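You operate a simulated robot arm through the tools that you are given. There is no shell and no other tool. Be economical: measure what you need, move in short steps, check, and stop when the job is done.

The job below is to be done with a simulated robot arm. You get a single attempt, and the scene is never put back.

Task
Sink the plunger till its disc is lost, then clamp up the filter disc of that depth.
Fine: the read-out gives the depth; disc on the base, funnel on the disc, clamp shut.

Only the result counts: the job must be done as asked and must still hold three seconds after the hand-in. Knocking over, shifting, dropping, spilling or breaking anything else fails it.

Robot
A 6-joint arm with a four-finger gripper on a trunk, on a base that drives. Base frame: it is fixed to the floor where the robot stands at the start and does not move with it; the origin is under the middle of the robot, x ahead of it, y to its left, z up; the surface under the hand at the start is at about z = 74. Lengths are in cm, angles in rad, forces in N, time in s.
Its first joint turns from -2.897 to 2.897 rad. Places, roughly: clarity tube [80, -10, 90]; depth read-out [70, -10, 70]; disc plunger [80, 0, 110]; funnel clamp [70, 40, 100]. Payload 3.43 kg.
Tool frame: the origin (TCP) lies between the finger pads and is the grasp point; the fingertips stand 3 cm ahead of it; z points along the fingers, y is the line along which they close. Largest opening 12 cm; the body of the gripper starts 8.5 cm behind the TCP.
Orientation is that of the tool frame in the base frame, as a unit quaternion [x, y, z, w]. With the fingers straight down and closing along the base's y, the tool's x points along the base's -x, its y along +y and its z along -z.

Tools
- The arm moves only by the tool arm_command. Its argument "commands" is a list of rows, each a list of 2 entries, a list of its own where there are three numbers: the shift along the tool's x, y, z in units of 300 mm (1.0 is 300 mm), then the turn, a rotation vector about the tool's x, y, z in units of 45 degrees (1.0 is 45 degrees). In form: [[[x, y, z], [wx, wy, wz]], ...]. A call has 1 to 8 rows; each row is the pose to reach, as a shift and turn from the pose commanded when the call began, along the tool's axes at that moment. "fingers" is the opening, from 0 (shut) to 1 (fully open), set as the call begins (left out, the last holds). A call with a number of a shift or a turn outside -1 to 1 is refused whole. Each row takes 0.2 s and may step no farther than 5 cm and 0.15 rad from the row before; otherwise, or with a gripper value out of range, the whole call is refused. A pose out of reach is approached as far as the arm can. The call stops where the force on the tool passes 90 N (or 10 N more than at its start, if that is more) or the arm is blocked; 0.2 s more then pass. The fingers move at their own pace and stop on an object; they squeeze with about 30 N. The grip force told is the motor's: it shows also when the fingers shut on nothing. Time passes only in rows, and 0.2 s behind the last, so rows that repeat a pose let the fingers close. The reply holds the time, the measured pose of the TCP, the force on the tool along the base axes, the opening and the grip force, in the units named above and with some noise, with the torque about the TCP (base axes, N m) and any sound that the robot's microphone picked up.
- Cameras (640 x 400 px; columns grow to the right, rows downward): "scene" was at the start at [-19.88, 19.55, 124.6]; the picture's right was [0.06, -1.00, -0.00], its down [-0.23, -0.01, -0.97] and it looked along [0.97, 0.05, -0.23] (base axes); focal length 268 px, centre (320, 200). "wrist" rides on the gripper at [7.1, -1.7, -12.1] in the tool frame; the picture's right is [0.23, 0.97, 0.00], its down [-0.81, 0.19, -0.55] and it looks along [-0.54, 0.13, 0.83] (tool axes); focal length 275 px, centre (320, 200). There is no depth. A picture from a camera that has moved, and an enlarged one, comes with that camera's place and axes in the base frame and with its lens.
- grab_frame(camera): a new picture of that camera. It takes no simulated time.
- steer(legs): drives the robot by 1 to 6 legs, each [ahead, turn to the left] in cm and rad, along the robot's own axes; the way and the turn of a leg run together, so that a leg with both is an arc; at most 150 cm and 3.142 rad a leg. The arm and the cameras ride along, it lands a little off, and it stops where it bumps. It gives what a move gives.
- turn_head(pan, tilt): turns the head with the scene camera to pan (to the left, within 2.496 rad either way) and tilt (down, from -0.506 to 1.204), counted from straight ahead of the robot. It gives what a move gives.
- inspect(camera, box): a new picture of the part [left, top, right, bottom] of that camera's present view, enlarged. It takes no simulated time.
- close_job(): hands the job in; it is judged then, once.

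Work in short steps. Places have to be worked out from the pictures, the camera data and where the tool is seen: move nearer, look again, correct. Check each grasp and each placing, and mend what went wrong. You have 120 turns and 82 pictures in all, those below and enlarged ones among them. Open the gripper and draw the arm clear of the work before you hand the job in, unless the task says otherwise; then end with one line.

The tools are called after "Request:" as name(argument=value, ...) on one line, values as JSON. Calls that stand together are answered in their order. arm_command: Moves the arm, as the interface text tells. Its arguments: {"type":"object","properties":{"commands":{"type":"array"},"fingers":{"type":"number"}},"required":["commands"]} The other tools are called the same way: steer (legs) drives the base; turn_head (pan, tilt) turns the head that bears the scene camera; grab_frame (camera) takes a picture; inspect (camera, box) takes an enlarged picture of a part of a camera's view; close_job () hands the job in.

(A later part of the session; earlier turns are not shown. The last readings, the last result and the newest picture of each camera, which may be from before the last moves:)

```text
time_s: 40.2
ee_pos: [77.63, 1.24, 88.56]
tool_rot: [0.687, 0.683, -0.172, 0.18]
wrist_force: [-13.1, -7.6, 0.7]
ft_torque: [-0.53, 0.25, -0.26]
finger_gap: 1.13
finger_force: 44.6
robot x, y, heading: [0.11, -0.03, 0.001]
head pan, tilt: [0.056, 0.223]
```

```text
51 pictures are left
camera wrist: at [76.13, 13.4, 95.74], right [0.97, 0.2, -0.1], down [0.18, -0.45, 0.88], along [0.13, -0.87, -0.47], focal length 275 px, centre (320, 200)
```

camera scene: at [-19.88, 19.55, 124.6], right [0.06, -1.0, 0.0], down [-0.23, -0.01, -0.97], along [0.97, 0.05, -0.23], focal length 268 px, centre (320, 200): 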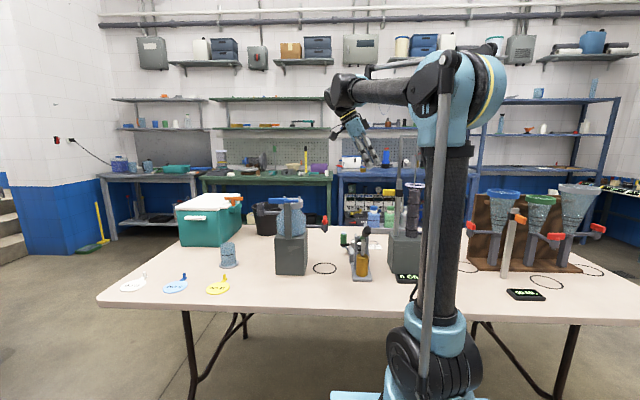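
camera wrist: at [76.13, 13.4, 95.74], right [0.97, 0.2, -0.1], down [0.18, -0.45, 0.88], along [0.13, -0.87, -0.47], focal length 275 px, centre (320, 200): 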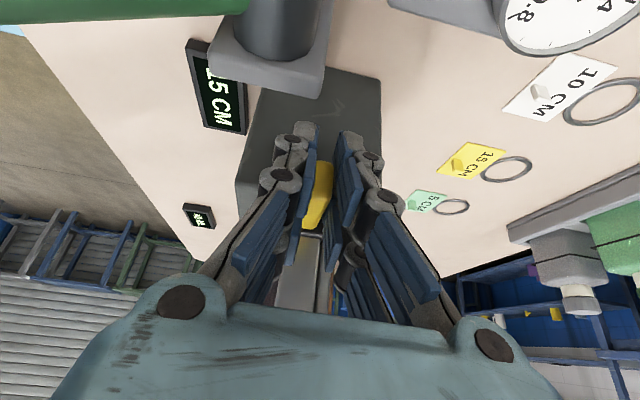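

Now about 16 cm travel, still reading 15. Check the disc again.

Request:
arm_command(commands=[[[0, 0, 0], [0, 0, 0]], [[0, 0, 0], [0, 0, 0]], [[0, 0, -0.15], [0, 0, 0]], [[0, 0, -0.3], [0, 0, 0]], [[0, 0, -0.45], [0, 0, 0]]], fingers=0.5)

Request:
arm_command(commands=[[[-0.0745, 0, -0.137], [0, 0.167, 0]], [[-0.149, 0, -0.273], [0, 0.334, 0]], [[-0.2235, 0, -0.41], [0, 0.5, 0]], [[-0.298, 0, -0.547], [0, 0.667, 0]], [[-0.3725, 0, -0.683], [0, 0.834, 0]], [[-0.447, 0, -0.82], [0, 1.0, 0]]], fingers=1)

Request:
arm_command(commands=[[[-0.15, -0.02, -0.044], [0, 0, 0]], [[-0.3, -0.04, -0.088], [0, 0, 0]], [[-0.45, -0.06, -0.132], [0, 0, 0]], [[-0.598, -0.063, -0.175], [0, 0, 0]]])

Request:
inspect(camera="wrist", box=[304, 114, 348, 146])

```text
time_s: 41.4
ee_pos: [77.77, 7.78, 100.5]
tool_rot: [0.686, 0.684, -0.171, 0.18]
wrist_force: [0.1, 0.1, 0.7]
ft_torque: [-0.02, 0.02, -0.03]
finger_gap: 6.0
finger_force: 0.1
robot x, y, heading: [0.3, -0.1, -0.001]
head pan, tilt: [0.056, 0.223]
```

```text
time_s: 42.8
ee_pos: [77.32, 7.99, 128.38]
tool_rot: [0.699, 0.701, 0.105, -0.096]
wrist_force: [0.6, 0.2, 0.5]
ft_torque: [-0.04, -0.03, -0.01]
finger_gap: 12.02
finger_force: 0.0
robot x, y, heading: [0.19, 0.07, -0.002]
head pan, tilt: [0.056, 0.223]
```

```text
time_s: 43.8
ee_pos: [75.56, -10.93, 128.67]
tool_rot: [0.699, 0.7, 0.104, -0.097]
wrist_force: [0.0, 0.8, 0.2]
ft_torque: [-0.01, -0.02, 0.01]
finger_gap: 12.02
finger_force: 0.0
robot x, y, heading: [-0.21, -0.11, -0.0]
head pan, tilt: [0.056, 0.223]
```

```text
12.50 times, centred on (326, 130) of wrist
camera zoom: at [73.78, -7.29, 142.13], right [0.97, 0.22, 0.08], down [0.19, -0.93, 0.31], along [0.14, -0.28, -0.95], focal length 3441 px, centre (245, 1075)
```

zoom: 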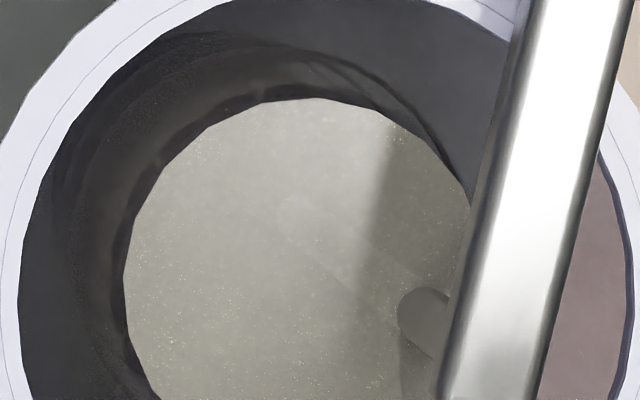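

The disc is lost and the read-out says 15 cm: the yellow 15 cm filter disc is wanted. I untilt, swing back to the left and restore the original yaw for a close look at clamp and discs.

Request:
arm_command(commands=[[[0, 0, -0.05], [0, -0.18, 0]], [[0, 0, -0.05], [0, -0.36, 0]]])

Request:
arm_command(commands=[[[0.13, -0.03, 0], [0, 0, -0.15]], [[0.27, -0.09, 0], [0, 0, -0.3]], [[0.41, -0.15, 0], [0, 0, -0.45]], [[0.55, -0.22, 0], [0, 0, -0.6]], [[0.69, -0.3, 0], [0, 0, -0.75]], [[0.83, -0.35, 0], [0, 0, -0.9]], [[0.97, -0.4, 0], [0, 0, -1.0]]])

Request:
arm_command(commands=[[[0, 0, 0], [0, 0, -0.17]], [[0, 0, 0], [0, 0, -0.34]], [[0, 0, 0], [0, 0, -0.51]], [[0, 0, 0], [0, 0, -0.68]], [[0, 0, 0], [0, 0, -0.85]], [[0, 0, 0], [0, 0, -1.0]]])

Request:
grab_frame(camera="wrist")

```text
time_s: 44.4
ee_pos: [75.53, -11.15, 130.0]
tool_rot: [0.707, 0.707, 0.004, 0.004]
wrist_force: [-0.1, -0.2, 0.0]
ft_torque: [0.04, 0.04, -0.01]
finger_gap: 12.0
finger_force: 0.1
robot x, y, heading: [0.19, 0.17, 0.001]
head pan, tilt: [0.056, 0.223]
```

```text
time_s: 46.0
ee_pos: [63.3, 17.79, 129.87]
tool_rot: [0.381, 0.924, 0.003, 0.005]
wrist_force: [-0.6, 0.1, 0.2]
ft_torque: [-0.02, 0.04, -0.01]
finger_gap: 11.99
finger_force: 0.1
robot x, y, heading: [-0.08, 0.02, 0.002]
head pan, tilt: [0.056, 0.223]
```

```text
time_s: 47.4
ee_pos: [63.54, 17.75, 129.81]
tool_rot: [-0.001, 1.0, 0.001, 0.006]
wrist_force: [0.1, 0.2, 0.7]
ft_torque: [0.05, 0.02, 0.02]
finger_gap: 12.01
finger_force: 0.0
robot x, y, heading: [-0.18, 0.37, 0.003]
head pan, tilt: [0.056, 0.223]
```

```text
49 pictures are left
camera wrist: at [56.3, 16.17, 141.81], right [-0.23, 0.97, 0.0], down [0.8, 0.19, 0.56], along [0.55, 0.13, -0.83], focal length 275 px, centre (320, 200)
```

wrist: 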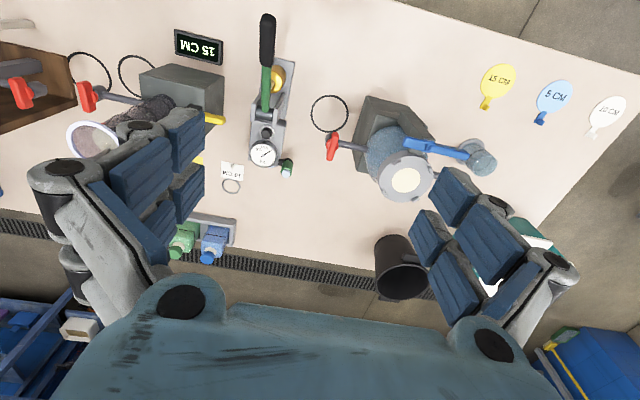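

I look closely at the clamp from both cameras.

Request:
inspect(camera="wrist", box=[310, 80, 520, 220])

Request:
inspect(camera="scene", box=[260, 180, 340, 230])

```text
2.86 times, centred on (415, 150) of wrist
camera zoom: at [56.3, 16.17, 141.81], right [-0.23, 0.97, 0.0], down [0.8, 0.19, 0.56], along [0.55, 0.13, -0.83], focal length 786 px, centre (49, 343)
```

zoom: 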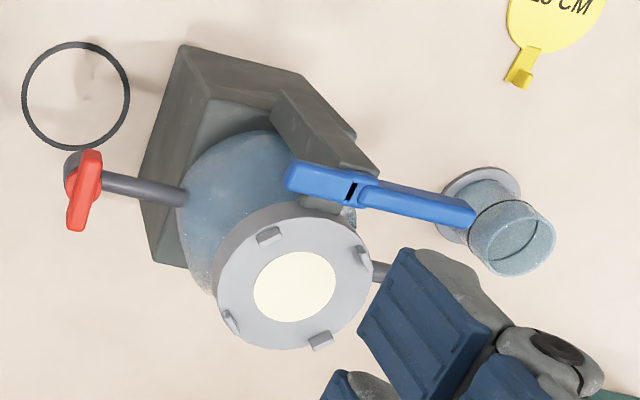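

```text
8.00 times, centred on (300, 205) of scene
camera zoom: at [-19.88, 19.55, 124.6], right [0.06, -1.0, 0.0], down [-0.23, -0.01, -0.97], along [0.97, 0.05, -0.23], focal length 2144 px, centre (480, 160)
```

zoom: 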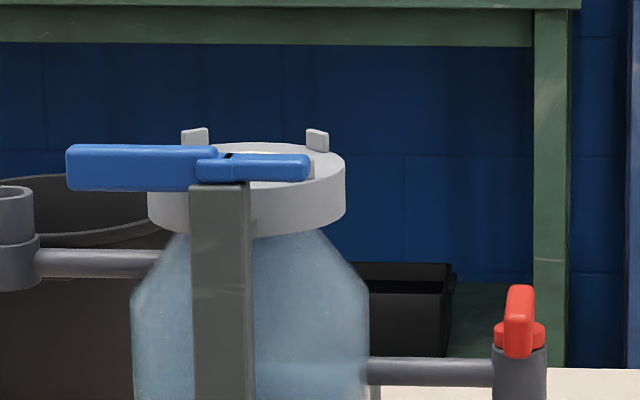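

The blue lever pivots on the post top at about (69.3, 36.6), its short jaw pointing to -y; the plate centre is about (76.4, 36, 100.5), with four stops at the diagonals. The disc's tail points to +x. I go to the yellow disc for a closer look.

Request:
arm_command(commands=[[[0.02, 0.16, 0], [0, 0, 0]], [[0.05, 0.32, 0], [0, 0, 0]], [[0.08, 0.48, 0], [0, 0, 0]], [[0.1, 0.64, 0], [0, 0, 0]], [[0.12, 0.8, 0], [0, 0, 0]], [[0.14, 0.96, 0], [0, 0, 0]]])

Request:
arm_command(commands=[[[0, 0.12, 0.1], [0, 0, 0]], [[0, 0.24, 0.2], [0, 0, 0]], [[0, 0.36, 0.3], [0, 0, 0]], [[0, 0.38, 0.45], [0, 0, 0]], [[0, 0.38, 0.6], [0, 0, 0]], [[0, 0.38, 0.75], [0, 0, 0]], [[0, 0.38, 0.9], [0, 0, 0]]])

Request:
grab_frame(camera="wrist")

```text
time_s: 48.8
ee_pos: [59.21, 46.47, 129.9]
tool_rot: [0.0, 1.0, 0.001, 0.005]
wrist_force: [0.0, -2.1, 0.6]
ft_torque: [0.07, -0.01, -0.03]
finger_gap: 12.01
finger_force: 0.1
robot x, y, heading: [0.11, -0.11, 0.001]
head pan, tilt: [0.056, 0.223]
```

```text
time_s: 50.4
ee_pos: [59.9, 58.01, 102.64]
tool_rot: [-0.001, 1.0, 0.001, 0.006]
wrist_force: [-0.3, 0.5, 0.0]
ft_torque: [-0.03, -0.06, 0.0]
finger_gap: 12.0
finger_force: 0.0
robot x, y, heading: [-0.05, -0.01, -0.0]
head pan, tilt: [0.056, 0.223]
```

```text
46 pictures are left
camera wrist: at [52.62, 56.51, 114.49], right [-0.23, 0.97, 0.0], down [0.8, 0.19, 0.56], along [0.55, 0.13, -0.83], focal length 275 px, centre (320, 200)
```

wrist: 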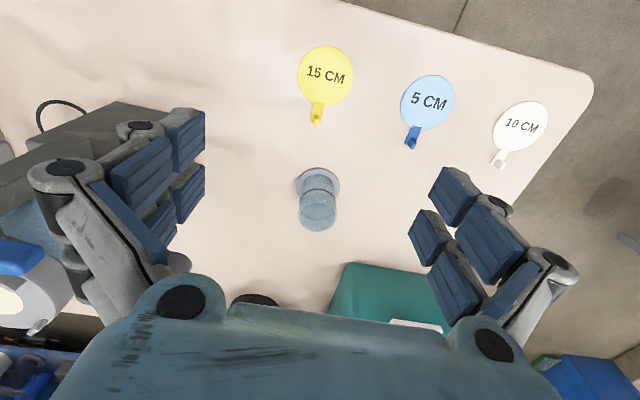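

Request:
inspect(camera="wrist", box=[280, 30, 380, 240])

Request:
inspect(camera="scene", box=[190, 230, 260, 305])

```text
1.90 times, centred on (330, 135) of wrist
camera zoom: at [52.62, 56.51, 114.49], right [-0.23, 0.97, 0.0], down [0.8, 0.19, 0.56], along [0.55, 0.13, -0.83], focal length 524 px, centre (301, 324)
```

zoom: 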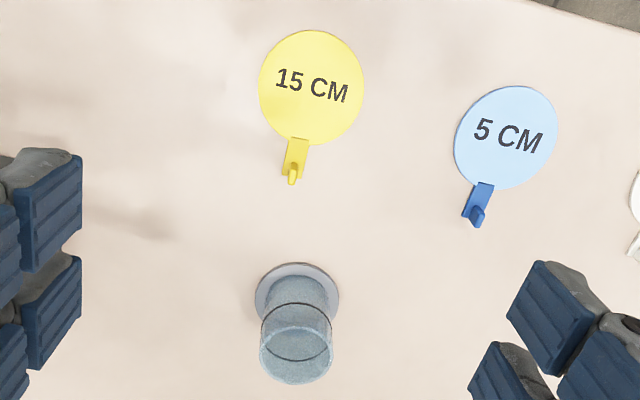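

```text
5.33 times, centred on (225, 268) of scene
camera zoom: at [-19.89, 19.54, 124.6], right [0.06, -1.0, 0.0], down [-0.23, -0.01, -0.97], along [0.97, 0.05, -0.23], focal length 1429 px, centre (827, -160)
```

zoom: 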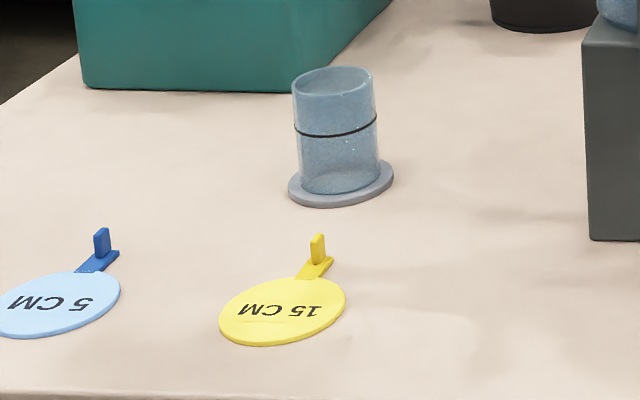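

The yellow disc centre is about (59.6, 58.8), radius 3.7, its upright tab at (66, 59) reaching z≈76.3. I come down above the tab with the fingers partly closed.

Request:
arm_command(commands=[[[-0.1, 0.015, 0.1], [0, 0, 0]], [[-0.2, 0.033, 0.2], [0, 0, 0]], [[-0.203, 0.033, 0.36], [0, 0, 0]], [[-0.203, 0.033, 0.5], [0, 0, 0]], [[-0.203, 0.033, 0.6], [0, 0, 0]], [[-0.203, 0.033, 0.687], [0, 0, 0]]], fingers=0.35)

Request:
grab_frame(camera="wrist")

Request:
inspect(camera="scene", box=[170, 200, 270, 305])

```text
time_s: 51.8
ee_pos: [65.96, 58.92, 82.16]
tool_rot: [0.0, 1.0, 0.001, 0.007]
wrist_force: [-0.6, -0.7, -0.1]
ft_torque: [-0.01, 0.01, 0.01]
finger_gap: 4.2
finger_force: 0.1
robot x, y, heading: [-0.17, -0.07, 0.001]
head pan, tilt: [0.056, 0.223]
```

```text
43 pictures are left
camera wrist: at [58.76, 57.24, 94.1], right [-0.23, 0.97, 0.0], down [0.8, 0.19, 0.56], along [0.55, 0.13, -0.83], focal length 275 px, centre (320, 200)
```

wrist: 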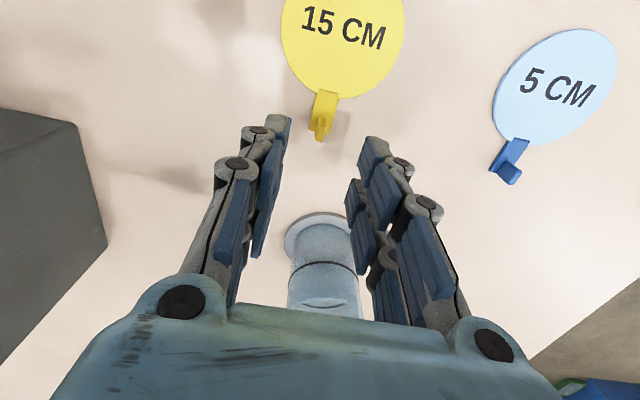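

```text
3.81 times, centred on (220, 252) of scene
camera zoom: at [-19.88, 19.54, 124.6], right [0.06, -1.0, 0.0], down [-0.23, -0.01, -0.97], along [0.97, 0.05, -0.23], focal length 1021 px, centre (701, 0)
```

zoom: 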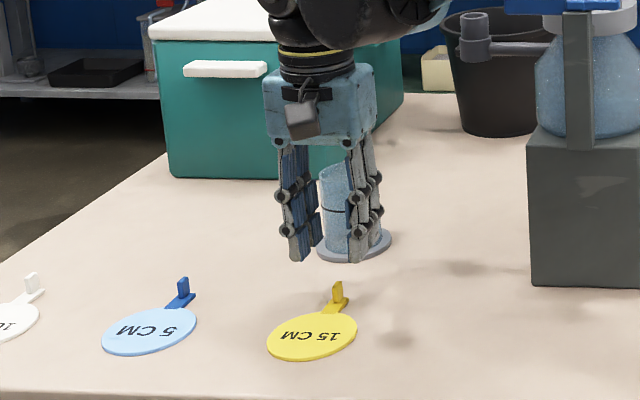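

Tab is about (65.7, 58.75). I correct by ~2 mm and descend so that the tips are just above the tail, then close.

Request:
arm_command(commands=[[[0.005, -0.006, 0.07], [0, 0, 0]], [[0.005, -0.006, 0.12], [0, 0, 0]], [[0.005, -0.006, 0.142], [0, 0, 0]]])

Request:
arm_command(commands=[[[0, 0, 0], [0, 0, 0]], [[0, 0, 0], [0, 0, 0]]], fingers=0)

Request:
grab_frame(camera="wrist")

```text
time_s: 52.6
ee_pos: [65.9, 58.8, 77.93]
tool_rot: [0.0, 1.0, 0.001, 0.007]
wrist_force: [0.0, 0.1, 0.0]
ft_torque: [-0.03, 0.0, -0.04]
finger_gap: 4.18
finger_force: 0.1
robot x, y, heading: [0.08, -0.21, -0.001]
head pan, tilt: [0.056, 0.223]
```

```text
time_s: 53.2
ee_pos: [65.83, 58.74, 77.85]
tool_rot: [0.0, 1.0, 0.001, 0.007]
wrist_force: [-0.4, 0.8, 0.4]
ft_torque: [-0.01, -0.01, -0.02]
finger_gap: 0.61
finger_force: 29.7
robot x, y, heading: [-0.11, 0.1, -0.003]
head pan, tilt: [0.056, 0.223]
```

```text
41 pictures are left
camera wrist: at [58.66, 57.26, 89.92], right [-0.23, 0.97, 0.0], down [0.8, 0.19, 0.56], along [0.55, 0.13, -0.83], focal length 275 px, centre (320, 200)
```

wrist: 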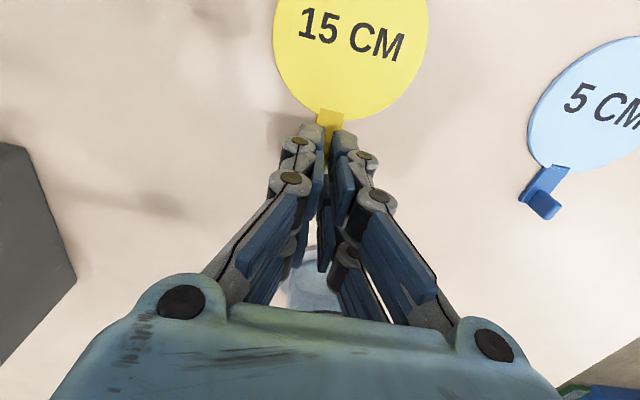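

The tab is gripped (0.61 cm). Lift and check.

Request:
arm_command(commands=[[[0, 0, -0.05], [0, 0, 0]], [[0, 0, -0.15], [0, 0, 0]], [[0, 0, -0.3], [0, 0, 0]], [[0, 0, -0.45], [0, 0, 0]], [[0, 0, -0.6], [0, 0, 0]], [[0, 0, -0.75], [0, 0, 0]], [[0, 0, -0.9], [0, 0, 0]], [[0, 0, -1.0], [0, 0, 0]]])

Request:
arm_command(commands=[[[0, 0, -0.13], [0, 0, 0]], [[0, 0, -0.26], [0, 0, 0]]])

Request:
grab_frame(camera="wrist")

```text
time_s: 55.0
ee_pos: [65.57, 58.9, 108.08]
tool_rot: [0.001, 1.0, 0.0, 0.006]
wrist_force: [0.4, -0.1, -0.5]
ft_torque: [-0.03, 0.03, 0.0]
finger_gap: 0.02
finger_force: 30.4
robot x, y, heading: [0.24, 0.39, -0.001]
head pan, tilt: [0.056, 0.223]
```

```text
time_s: 55.6
ee_pos: [65.47, 58.87, 115.96]
tool_rot: [0.0, 1.0, 0.001, 0.006]
wrist_force: [0.4, -0.2, -0.2]
ft_torque: [0.01, 0.02, -0.02]
finger_gap: 0.0
finger_force: 29.9
robot x, y, heading: [0.01, -0.2, 0.006]
head pan, tilt: [0.056, 0.223]
```

```text
40 pictures are left
camera wrist: at [58.14, 57.32, 127.85], right [-0.23, 0.97, 0.0], down [0.8, 0.19, 0.56], along [0.55, 0.13, -0.83], focal length 275 px, centre (320, 200)
```

wrist: 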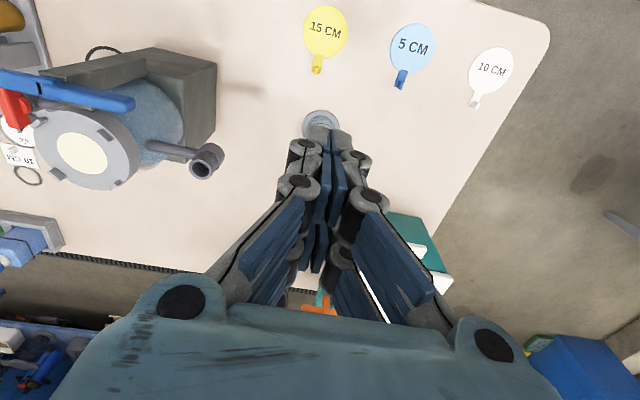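

The disc slipped out and stays on the table: the tips had too little of the tab. I go back down, look closely, and grip lower.

Request:
arm_command(commands=[[[0, 0, 0.16], [0, 0, 0]], [[0, 0, 0.32], [0, 0, 0]], [[0, 0, 0.48], [0, 0, 0]], [[0, 0, 0.64], [0, 0, 0]], [[0, 0, 0.8], [0, 0, 0]], [[0, 0, 0.96], [0, 0, 0]]], fingers=0.35)

Request:
arm_command(commands=[[[0, 0, 0.1], [0, 0, 0]], [[0, 0, 0.16], [0, 0, 0]]])

Request:
inspect(camera="wrist", box=[240, 50, 420, 190])

Request:
inspect(camera="scene", box=[195, 245, 255, 295])

```text
time_s: 57.0
ee_pos: [65.8, 58.77, 87.06]
tool_rot: [-0.001, 1.0, 0.001, 0.005]
wrist_force: [-1.6, -0.6, 0.0]
ft_torque: [0.04, -0.03, -0.01]
finger_gap: 4.21
finger_force: 0.2
robot x, y, heading: [-0.17, -0.1, -0.002]
head pan, tilt: [0.056, 0.223]
```

```text
time_s: 57.6
ee_pos: [65.95, 58.79, 82.13]
tool_rot: [0.0, 1.0, 0.001, 0.007]
wrist_force: [-0.7, -1.3, -0.5]
ft_torque: [-0.02, -0.02, -0.02]
finger_gap: 4.19
finger_force: 0.0
robot x, y, heading: [0.11, 0.37, -0.001]
head pan, tilt: [0.056, 0.223]
```

```text
2.86 times, centred on (330, 120) of wrist
camera zoom: at [58.63, 57.28, 94.14], right [-0.23, 0.97, 0.0], down [0.8, 0.19, 0.56], along [0.55, 0.13, -0.83], focal length 786 px, centre (291, 429)
```

zoom: 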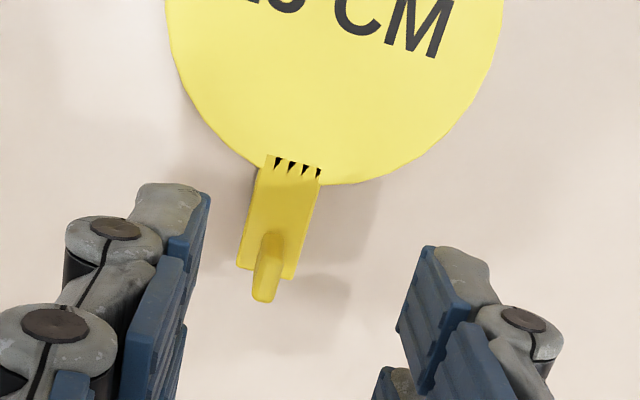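

```text
8.00 times, centred on (225, 270) of scene
camera zoom: at [-19.88, 19.55, 124.6], right [0.06, -1.0, 0.0], down [-0.23, -0.01, -0.97], along [0.97, 0.05, -0.23], focal length 2144 px, centre (1080, -360)
```

zoom: 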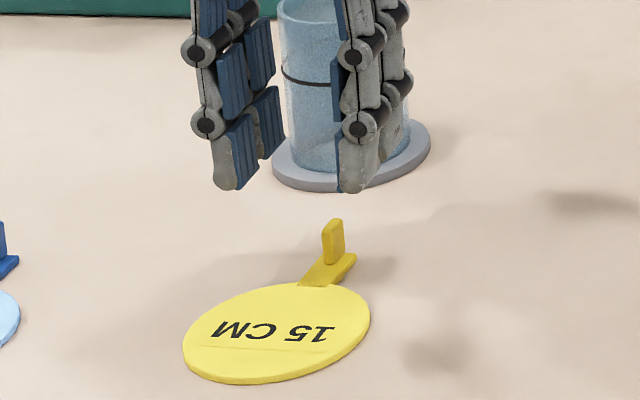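

The tab is now at about (66.9, 58.5): my earlier grip was ~1 cm short in x, catching only its edge. I centre on it, go 3 mm lower and close.

Request:
arm_command(commands=[[[-0.035, -0.008, 0.05], [0, 0, 0]], [[-0.035, -0.008, 0.1], [0, 0, 0]], [[-0.035, -0.008, 0.13], [0, 0, 0]], [[-0.035, -0.008, 0.15], [0, 0, 0]]])

Request:
inspect(camera="wrist", box=[240, 50, 420, 190])

```text
time_s: 58.6
ee_pos: [66.93, 58.47, 77.56]
tool_rot: [0.0, 1.0, 0.001, 0.006]
wrist_force: [0.5, 0.3, 0.4]
ft_torque: [0.0, 0.03, -0.02]
finger_gap: 4.19
finger_force: 0.1
robot x, y, heading: [0.06, -0.27, 0.005]
head pan, tilt: [0.056, 0.223]
```

```text
2.86 times, centred on (330, 120) of wrist
camera zoom: at [59.68, 56.95, 89.61], right [-0.23, 0.97, 0.0], down [0.8, 0.19, 0.56], along [0.55, 0.13, -0.83], focal length 786 px, centre (291, 429)
```

zoom: 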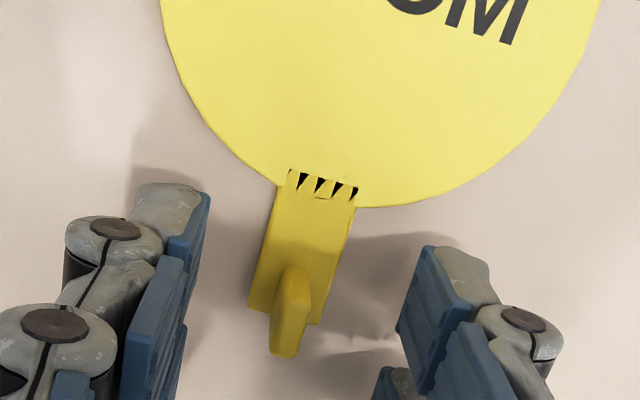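

The tab stands between the fingertips; I close and lift slowly 3 cm.

Request:
arm_command(commands=[[[0, 0, 0.005], [0, 0, 0]], [[0, 0, 0.005], [0, 0, 0]], [[0, 0, 0.005], [0, 0, 0]]], fingers=0)

Request:
arm_command(commands=[[[0, 0, -0.01], [0, 0, 0]], [[0, 0, -0.02], [0, 0, 0]], [[0, 0, -0.035], [0, 0, 0]], [[0, 0, -0.05], [0, 0, 0]], [[0, 0, -0.07], [0, 0, 0]], [[0, 0, -0.1], [0, 0, 0]]])

Request:
grab_frame(camera="wrist")

```text
time_s: 59.4
ee_pos: [66.8, 58.44, 77.52]
tool_rot: [-0.001, 1.0, 0.001, 0.005]
wrist_force: [-0.4, 0.5, 1.3]
ft_torque: [0.04, 0.16, -0.06]
finger_gap: 0.61
finger_force: 30.4
robot x, y, heading: [0.01, 0.0, -0.001]
head pan, tilt: [0.056, 0.223]
```

```text
time_s: 60.8
ee_pos: [66.83, 58.37, 80.56]
tool_rot: [0.0, 1.0, 0.001, 0.006]
wrist_force: [-0.5, -0.1, 1.2]
ft_torque: [0.02, -0.01, -0.01]
finger_gap: 0.59
finger_force: 30.1
robot x, y, heading: [-0.21, 0.43, 0.005]
head pan, tilt: [0.056, 0.223]
```

```text
36 pictures are left
camera wrist: at [59.69, 56.94, 92.56], right [-0.23, 0.97, 0.0], down [0.8, 0.19, 0.56], along [0.55, 0.13, -0.83], focal length 275 px, centre (320, 200)
```

wrist: 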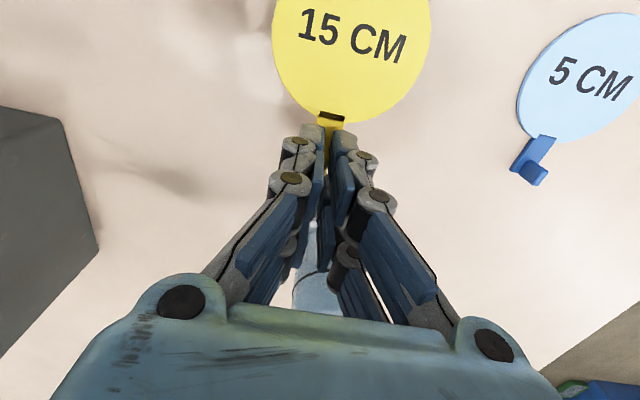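

The disc hangs in the grip. Lift further, gently.

Request:
arm_command(commands=[[[0, 0, -0.06], [0, 0, 0]], [[0, 0, -0.14], [0, 0, 0]], [[0, 0, -0.23], [0, 0, 0]], [[0, 0, -0.32], [0, 0, 0]], [[0, 0, -0.41], [0, 0, 0]], [[0, 0, -0.5], [0, 0, 0]], [[0, 0, -0.56], [0, 0, 0]], [[0, 0, -0.6], [0, 0, 0]]])

Request:
arm_command(commands=[[[0, 0, -0.06], [0, 0, 0]], [[0, 0, -0.14], [0, 0, 0]], [[0, 0, -0.23], [0, 0, 0]], [[0, 0, -0.32], [0, 0, 0]], [[0, 0, -0.4], [0, 0, 0]], [[0, 0, -0.46], [0, 0, 0]], [[0, 0, -0.5], [0, 0, 0]]])

Request:
grab_frame(camera="wrist")

```text
time_s: 62.6
ee_pos: [66.66, 58.5, 98.64]
tool_rot: [0.0, 1.0, 0.001, 0.006]
wrist_force: [0.5, -0.1, -0.3]
ft_torque: [-0.01, 0.0, -0.03]
finger_gap: 0.58
finger_force: 30.2
robot x, y, heading: [0.12, -0.1, 0.0]
head pan, tilt: [0.056, 0.223]
```

```text
time_s: 64.2
ee_pos: [66.46, 58.55, 113.46]
tool_rot: [0.0, 1.0, 0.001, 0.007]
wrist_force: [-0.3, -0.1, 0.2]
ft_torque: [0.0, -0.04, -0.02]
finger_gap: 0.62
finger_force: 30.9
robot x, y, heading: [0.18, -0.08, -0.006]
head pan, tilt: [0.056, 0.223]
```

```text
35 pictures are left
camera wrist: at [59.33, 56.96, 125.55], right [-0.23, 0.97, 0.0], down [0.8, 0.19, 0.56], along [0.55, 0.13, -0.83], focal length 275 px, centre (320, 200)
```

wrist: 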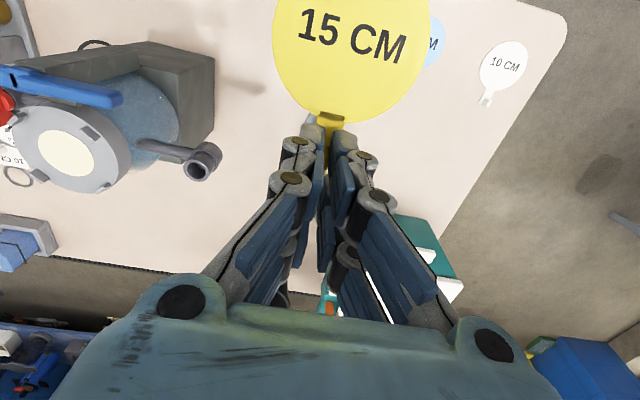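

Held well. Traverse to above the plate (plate centre about (76.3, 35.7)); the disc centre leads the TCP by 6 cm toward -x.

Request:
arm_command(commands=[[[-0.05, -0.07, 0], [0, 0, 0]], [[-0.12, -0.17, 0], [0, 0, 0]], [[-0.2, -0.28, 0], [0, 0, 0]], [[-0.28, -0.39, 0], [0, 0, 0]], [[-0.36, -0.5, 0], [0, 0, 0]], [[-0.44, -0.61, 0], [0, 0, 0]], [[-0.5, -0.71, 0], [0, 0, 0]], [[-0.53, -0.763, 0], [0, 0, 0]]])

Request:
grab_frame(camera="wrist")

Request:
inspect(camera="scene", box=[250, 160, 350, 230])

```text
time_s: 66.0
ee_pos: [82.36, 35.8, 113.53]
tool_rot: [0.0, 1.0, 0.001, 0.007]
wrist_force: [0.0, 0.3, -0.2]
ft_torque: [-0.03, -0.01, -0.01]
finger_gap: 0.61
finger_force: 29.5
robot x, y, heading: [-0.11, 0.07, 0.001]
head pan, tilt: [0.056, 0.223]
```

```text
34 pictures are left
camera wrist: at [75.15, 34.3, 125.58], right [-0.23, 0.97, 0.0], down [0.8, 0.19, 0.56], along [0.55, 0.13, -0.83], focal length 275 px, centre (320, 200)
```

wrist: 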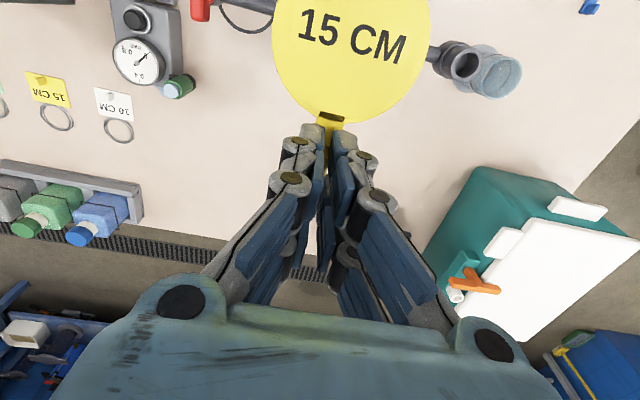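

```text
5.71 times, centred on (300, 195) of scene
camera zoom: at [-19.88, 19.55, 124.6], right [0.06, -1.0, 0.0], down [-0.23, -0.01, -0.97], along [0.97, 0.05, -0.23], focal length 1532 px, centre (434, 229)
```

zoom: 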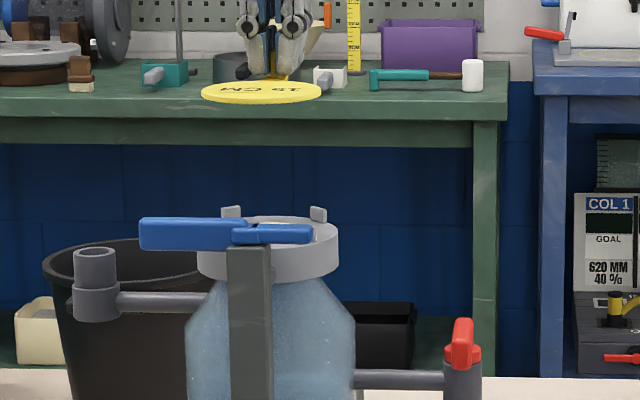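

Sideways alignment is right (both at y≈36). Lower to ~2.5 cm above the plate and look.

Request:
arm_command(commands=[[[0, 0, 0.05], [0, 0, 0]], [[0, 0, 0.12], [0, 0, 0]], [[0, 0, 0.19], [0, 0, 0]], [[0, 0, 0.235], [0, 0, 0]]])

Request:
inspect(camera="wrist", box=[240, 0, 460, 150])

Request:
inspect(camera="scene", box=[260, 175, 340, 225])

```text
time_s: 67.0
ee_pos: [82.44, 35.7, 106.49]
tool_rot: [0.0, 1.0, 0.001, 0.007]
wrist_force: [-1.0, -0.1, 0.3]
ft_torque: [-0.01, -0.04, 0.01]
finger_gap: 0.6
finger_force: 30.0
robot x, y, heading: [-0.31, -0.06, 0.001]
head pan, tilt: [0.056, 0.223]
```

```text
2.67 times, centred on (350, 75) of wrist
camera zoom: at [75.25, 34.11, 118.42], right [-0.23, 0.97, 0.0], down [0.8, 0.19, 0.56], along [0.55, 0.13, -0.83], focal length 734 px, centre (240, 533)
```

zoom: 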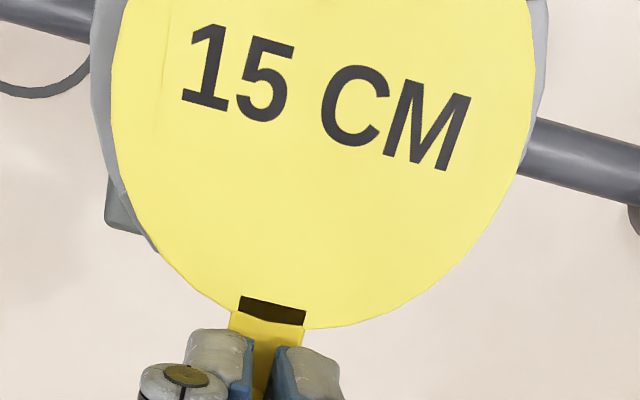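

```text
8.00 times, centred on (300, 200) of scene
camera zoom: at [-19.87, 19.54, 124.6], right [0.06, -1.0, 0.0], down [-0.23, -0.01, -0.97], along [0.97, 0.05, -0.23], focal length 2144 px, centre (480, 200)
```

zoom: 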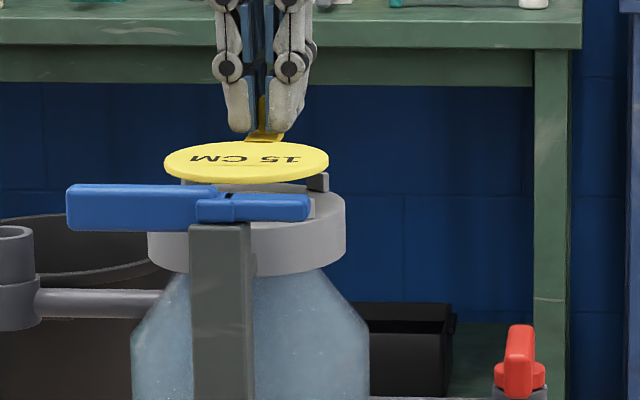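

The disc is centred over the plate within ~2 mm. I shift +2 mm in y and lower to about contact.

Request:
arm_command(commands=[[[0, 0.007, 0.02], [0, 0, 0]], [[0, 0.007, 0.04], [0, 0, 0]], [[0, 0.007, 0.06], [0, 0, 0]], [[0, 0.007, 0.072], [0, 0, 0]]])

Request:
inspect(camera="scene", box=[260, 175, 340, 225])

Request:
inspect(camera="wrist", box=[240, 0, 460, 150])

```text
time_s: 68.0
ee_pos: [82.43, 35.82, 104.42]
tool_rot: [0.0, 1.0, 0.0, 0.007]
wrist_force: [-2.7, -0.5, 20.3]
ft_torque: [-0.09, 0.74, 0.12]
finger_gap: 0.58
finger_force: 30.0
robot x, y, heading: [-0.02, -0.19, -0.002]
head pan, tilt: [0.056, 0.223]
```

```text
8.00 times, centred on (300, 200) of scene
camera zoom: at [-19.96, 19.51, 124.59], right [0.06, -1.0, 0.0], down [-0.23, -0.01, -0.97], along [0.97, 0.05, -0.23], focal length 2144 px, centre (480, 200)
```

zoom: 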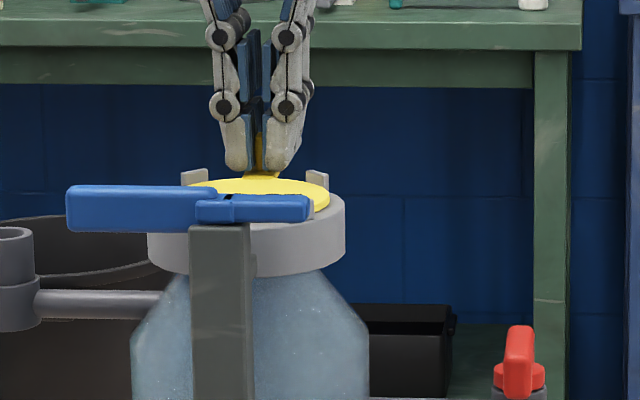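

```text
2.67 times, centred on (350, 75) of wrist
camera zoom: at [75.26, 34.27, 116.58], right [-0.23, 0.97, 0.0], down [0.8, 0.19, 0.56], along [0.55, 0.13, -0.83], focal length 734 px, centre (240, 533)
```

zoom: 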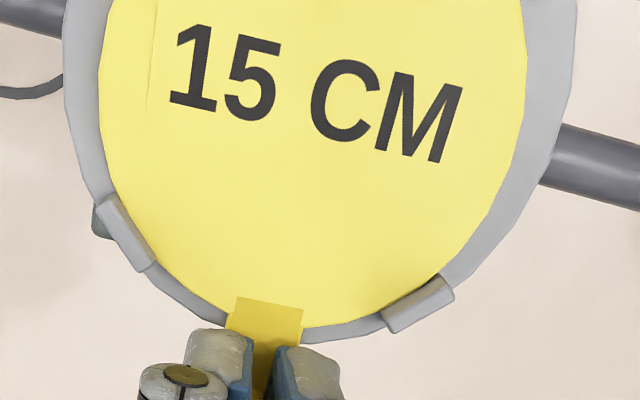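

The disc is down inside the stops but seems slightly toward +x and -y, touching. I lift 3 mm, shift 2.5 mm toward -x and 1.5 mm toward +y, and lower again.

Request:
arm_command(commands=[[[0, 0, -0.012], [0, 0, 0]], [[0.008, 0.005, -0.012], [0, 0, 0]], [[0.008, 0.005, -0.004], [0, 0, 0]], [[0.008, 0.005, 0], [0, 0, 0]]])

Request:
inspect(camera="wrist", box=[240, 0, 460, 150])

```text
time_s: 69.0
ee_pos: [82.34, 36.07, 104.58]
tool_rot: [-0.001, 1.0, 0.001, 0.006]
wrist_force: [5.2, 1.8, 22.4]
ft_torque: [0.02, 0.46, 0.09]
finger_gap: 0.62
finger_force: 29.3
robot x, y, heading: [-0.01, -0.19, 0.002]
head pan, tilt: [0.056, 0.223]
```

```text
2.67 times, centred on (350, 75) of wrist
camera zoom: at [75.09, 34.39, 116.56], right [-0.23, 0.97, 0.0], down [0.8, 0.19, 0.56], along [0.55, 0.13, -0.83], focal length 734 px, centre (240, 533)
```

zoom: 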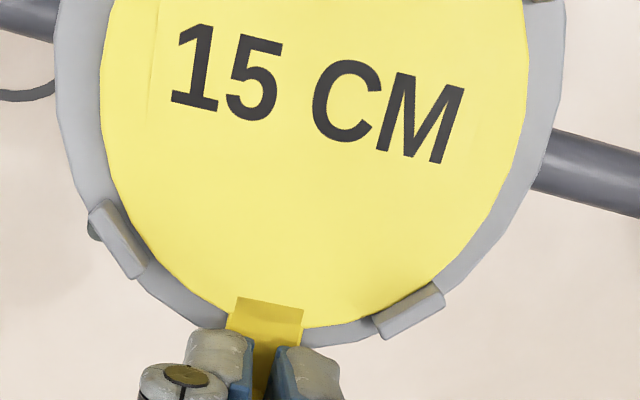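

Now it sits centred between the stops. Release gently and rise.

Request:
arm_command(commands=[[[0, 0, -0.006], [0, 0, 0]], [[0, 0, -0.006], [0, 0, 0]], [[0, 0, -0.03], [0, 0, 0]], [[0, 0, -0.08], [0, 0, 0]], [[0, 0, -0.2], [0, 0, 0]], [[0, 0, -0.35], [0, 0, 0]]], fingers=0.2)

Request:
grab_frame(camera="wrist")

Request:
inspect(camera="scene", box=[260, 175, 340, 225])

```text
time_s: 70.4
ee_pos: [82.44, 35.72, 115.13]
tool_rot: [0.0, 1.0, 0.002, 0.006]
wrist_force: [-0.3, -0.5, 0.0]
ft_torque: [-0.01, 0.02, 0.01]
finger_gap: 2.41
finger_force: 0.0
robot x, y, heading: [-0.16, 0.03, -0.002]
head pan, tilt: [0.056, 0.223]
```

```text
27 pictures are left
camera wrist: at [75.13, 34.27, 127.06], right [-0.23, 0.97, 0.0], down [0.8, 0.19, 0.56], along [0.55, 0.13, -0.83], focal length 275 px, centre (320, 200)
```

wrist: 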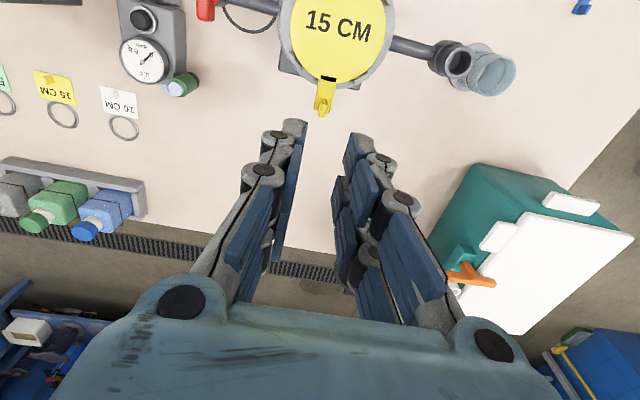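

```text
8.00 times, centred on (300, 200) of scene
camera zoom: at [-19.86, 19.55, 124.6], right [0.06, -1.0, 0.0], down [-0.23, -0.01, -0.97], along [0.97, 0.05, -0.23], focal length 2144 px, centre (480, 200)
```

zoom: 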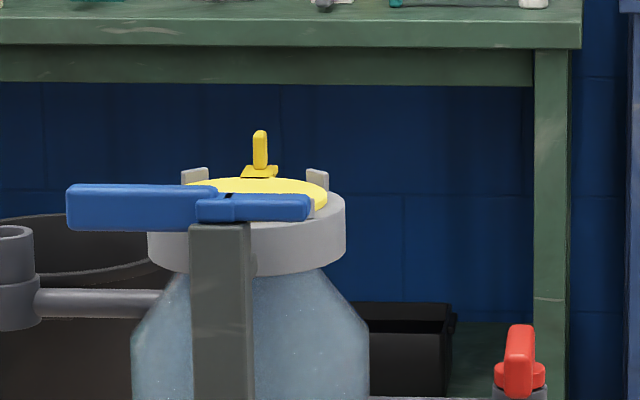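

The disc lies in place. Now the funnel: I go above it for a measuring look.

Request:
arm_command(commands=[[[0.02, 0.1, 0], [0, 0, 0]], [[0.06, 0.25, 0], [0, 0, 0]], [[0.1, 0.4, 0], [0, 0, 0]], [[0.15, 0.55, 0], [0, 0, 0]], [[0.2, 0.7, 0.08], [0, 0, 0]], [[0.22, 0.85, 0.16], [0, 0, 0]], [[0.22, 0.87, 0.3], [0, 0, 0]], [[0.22, 0.87, 0.43], [0, 0, 0]]], fingers=0.8)

Request:
grab_frame(camera="wrist")

```text
refused: row 5 steps farther than a row can; nothing moved
```

```text
25 pictures are left
camera wrist: at [75.13, 34.27, 127.06], right [-0.23, 0.97, 0.0], down [0.8, 0.19, 0.56], along [0.55, 0.13, -0.83], focal length 275 px, centre (320, 200)
```

wrist: 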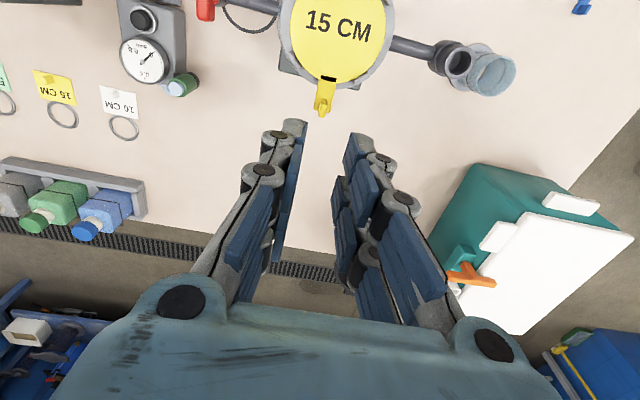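

One row was too long; I split the path.

Request:
arm_command(commands=[[[0.02, 0.1, 0], [0, 0, 0]], [[0.06, 0.24, 0], [0, 0, 0]], [[0.1, 0.38, 0], [0, 0, 0]], [[0.14, 0.52, 0], [0, 0, 0]], [[0.18, 0.66, 0.03], [0, 0, 0]], [[0.22, 0.78, 0.1], [0, 0, 0]], [[0.22, 0.87, 0.2], [0, 0, 0]], [[0.22, 0.87, 0.33], [0, 0, 0]]], fingers=0.8)

Request:
grab_frame(camera="wrist")

```text
time_s: 72.2
ee_pos: [75.47, 62.4, 105.22]
tool_rot: [0.0, 1.0, 0.002, 0.006]
wrist_force: [-0.2, 0.2, 0.0]
ft_torque: [0.05, -0.01, 0.02]
finger_gap: 9.59
finger_force: 0.0
robot x, y, heading: [-0.07, 0.27, 0.004]
head pan, tilt: [0.056, 0.223]
```

```text
24 pictures are left
camera wrist: at [68.32, 60.66, 117.14], right [-0.23, 0.97, 0.0], down [0.8, 0.19, 0.56], along [0.55, 0.13, -0.83], focal length 275 px, centre (320, 200)
```

wrist: 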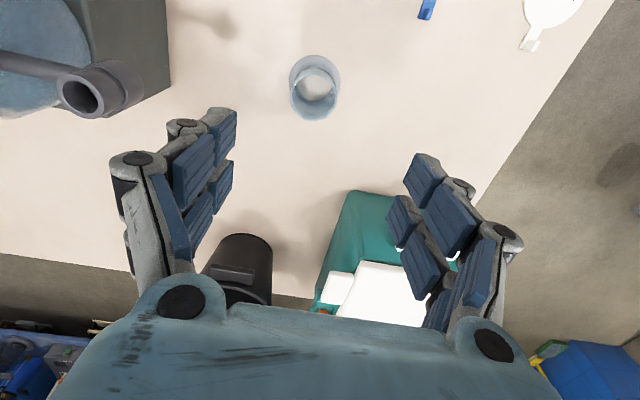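

Funnel axis at about (76.4, 61.8), top z≈83. I descend over it with the fingers open either side.

Request:
arm_command(commands=[[[-0.03, -0.018, 0.14], [0, 0, 0]], [[-0.03, -0.018, 0.28], [0, 0, 0]], [[-0.03, -0.018, 0.42], [0, 0, 0]], [[-0.03, -0.018, 0.54], [0, 0, 0]], [[-0.03, -0.018, 0.61], [0, 0, 0]]])

Request:
grab_frame(camera="wrist")

```text
time_s: 73.4
ee_pos: [76.62, 61.53, 86.85]
tool_rot: [0.0, 1.0, 0.001, 0.006]
wrist_force: [-0.2, 0.1, 0.0]
ft_torque: [0.02, 0.03, -0.02]
finger_gap: 9.58
finger_force: 0.0
robot x, y, heading: [-0.23, -0.02, 0.002]
head pan, tilt: [0.056, 0.223]
```

```text
23 pictures are left
camera wrist: at [69.5, 59.97, 98.74], right [-0.23, 0.97, 0.0], down [0.8, 0.19, 0.56], along [0.55, 0.13, -0.83], focal length 275 px, centre (320, 200)
```

wrist: 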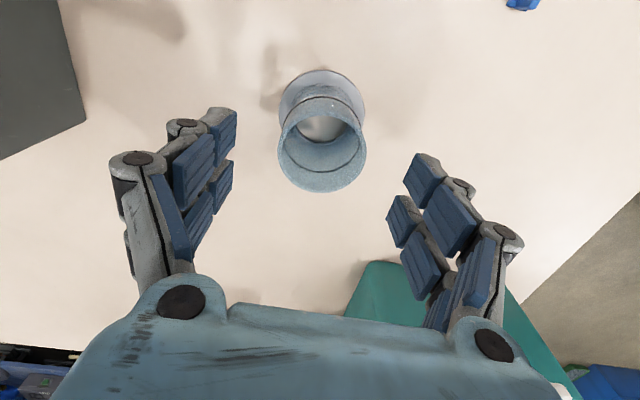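

The funnel is centred between the fingers at about (76.2, 61.6). Descend and grip.

Request:
arm_command(commands=[[[0.008, 0.002, 0.08], [0, 0, 0]], [[0.008, 0.002, 0.16], [0, 0, 0]], [[0.008, 0.002, 0.227], [0, 0, 0]]])

Request:
arm_command(commands=[[[0, 0, 0], [0, 0, 0]], [[0, 0, 0], [0, 0, 0]], [[0, 0, 0], [0, 0, 0]]], fingers=0)

Request:
grab_frame(camera="wrist")

```text
time_s: 74.2
ee_pos: [76.58, 61.75, 79.72]
tool_rot: [0.001, 1.0, 0.001, 0.006]
wrist_force: [-0.1, 0.1, 0.9]
ft_torque: [0.04, 0.01, -0.01]
finger_gap: 9.61
finger_force: 0.1
robot x, y, heading: [-0.12, -0.13, 0.003]
head pan, tilt: [0.056, 0.223]
```

```text
time_s: 75.0
ee_pos: [76.55, 61.83, 79.82]
tool_rot: [0.0, 1.0, 0.001, 0.005]
wrist_force: [0.5, 0.5, 0.7]
ft_torque: [-0.01, 0.03, 0.02]
finger_gap: 5.3
finger_force: 29.9
robot x, y, heading: [0.4, -0.19, -0.003]
head pan, tilt: [0.056, 0.223]
```

```text
22 pictures are left
camera wrist: at [69.39, 60.22, 91.83], right [-0.23, 0.97, 0.0], down [0.8, 0.19, 0.56], along [0.55, 0.13, -0.83], focal length 275 px, centre (320, 200)
```

wrist: 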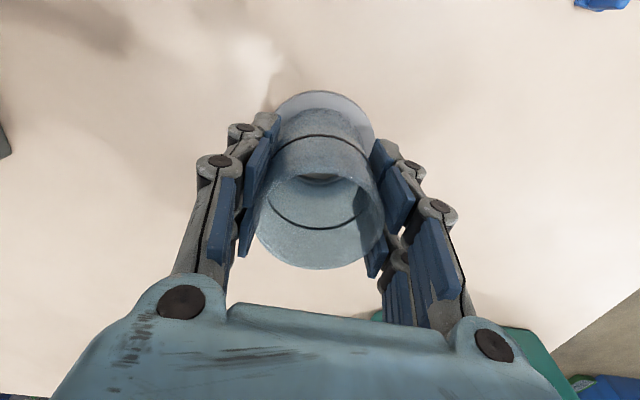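

Gripped (5.3 cm); combining the rim sight-lines, the funnel axis agrees with the TCP. Lift slowly.

Request:
arm_command(commands=[[[0, 0, -0.02], [0, 0, 0]], [[0, 0, -0.06], [0, 0, 0]], [[0, 0, -0.13], [0, 0, 0]], [[0, 0, -0.21], [0, 0, 0]], [[0, 0, -0.3], [0, 0, 0]], [[0, 0, -0.39], [0, 0, 0]], [[0, 0, -0.46], [0, 0, 0]], [[0, 0, -0.5], [0, 0, 0]]])

Request:
arm_command(commands=[[[0, 0, -0.04], [0, 0, 0]], [[0, 0, -0.11], [0, 0, 0]], [[0, 0, -0.2], [0, 0, 0]], [[0, 0, -0.3], [0, 0, 0]], [[0, 0, -0.4], [0, 0, 0]], [[0, 0, -0.5], [0, 0, 0]], [[0, 0, -0.57], [0, 0, 0]], [[0, 0, -0.6], [0, 0, 0]]])

Request:
arm_command(commands=[[[0, -0.05, 0], [0, 0, 0]], [[0, -0.15, 0], [0, 0, 0]], [[0, -0.27, 0], [0, 0, 0]], [[0, -0.4, 0], [0, 0, 0]], [[0, -0.53, 0], [0, 0, 0]], [[0, -0.66, 0], [0, 0, 0]], [[0, -0.78, 0], [0, 0, 0]], [[0, -0.855, 0], [0, 0, 0]]])

Request:
grab_frame(camera="wrist")

Request:
inspect(camera="scene", box=[250, 155, 350, 225])

```text
time_s: 76.8
ee_pos: [76.63, 61.64, 95.0]
tool_rot: [0.001, 1.0, 0.0, 0.005]
wrist_force: [0.2, -0.5, -1.3]
ft_torque: [0.0, 0.01, -0.01]
finger_gap: 5.3
finger_force: 29.8
robot x, y, heading: [-0.19, -0.25, -0.003]
head pan, tilt: [0.056, 0.223]
```

```text
time_s: 78.6
ee_pos: [76.12, 61.7, 113.03]
tool_rot: [0.0, 1.0, 0.001, 0.006]
wrist_force: [0.1, 0.2, -2.1]
ft_torque: [-0.03, 0.03, -0.02]
finger_gap: 5.31
finger_force: 29.8
robot x, y, heading: [-0.43, 0.01, -0.002]
head pan, tilt: [0.056, 0.223]
```

```text
time_s: 80.4
ee_pos: [76.16, 35.84, 112.8]
tool_rot: [0.0, 1.0, 0.001, 0.006]
wrist_force: [-0.4, -0.2, -2.1]
ft_torque: [0.0, 0.0, 0.02]
finger_gap: 5.31
finger_force: 30.3
robot x, y, heading: [-0.17, 0.33, -0.001]
head pan, tilt: [0.056, 0.223]
```

```text
21 pictures are left
camera wrist: at [69.06, 34.28, 124.86], right [-0.23, 0.97, 0.0], down [0.8, 0.19, 0.56], along [0.55, 0.13, -0.83], focal length 275 px, centre (320, 200)
```

wrist: 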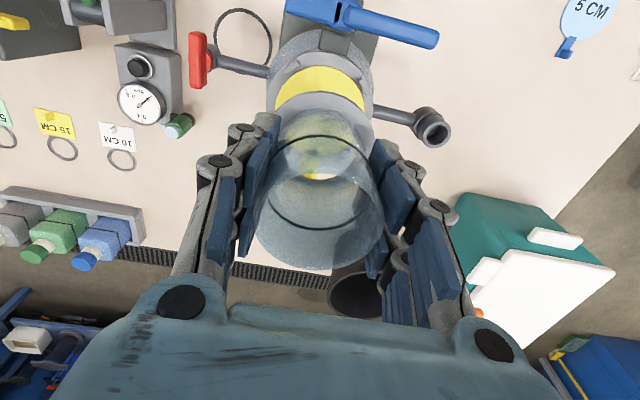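

```text
5.71 times, centred on (300, 190) of scene
camera zoom: at [-19.86, 19.56, 124.6], right [0.06, -1.0, 0.0], down [-0.23, -0.01, -0.97], along [0.97, 0.05, -0.23], focal length 1532 px, centre (434, 257)
```

zoom: 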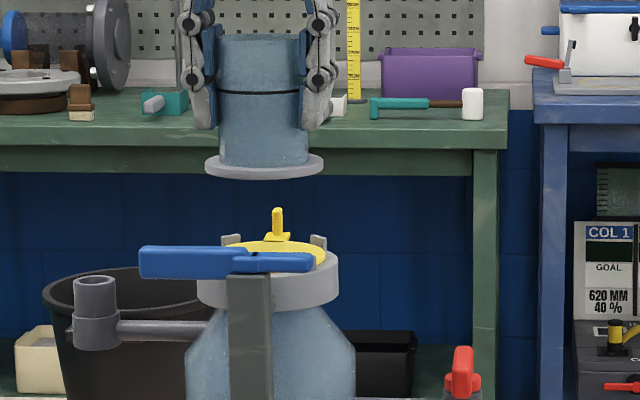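

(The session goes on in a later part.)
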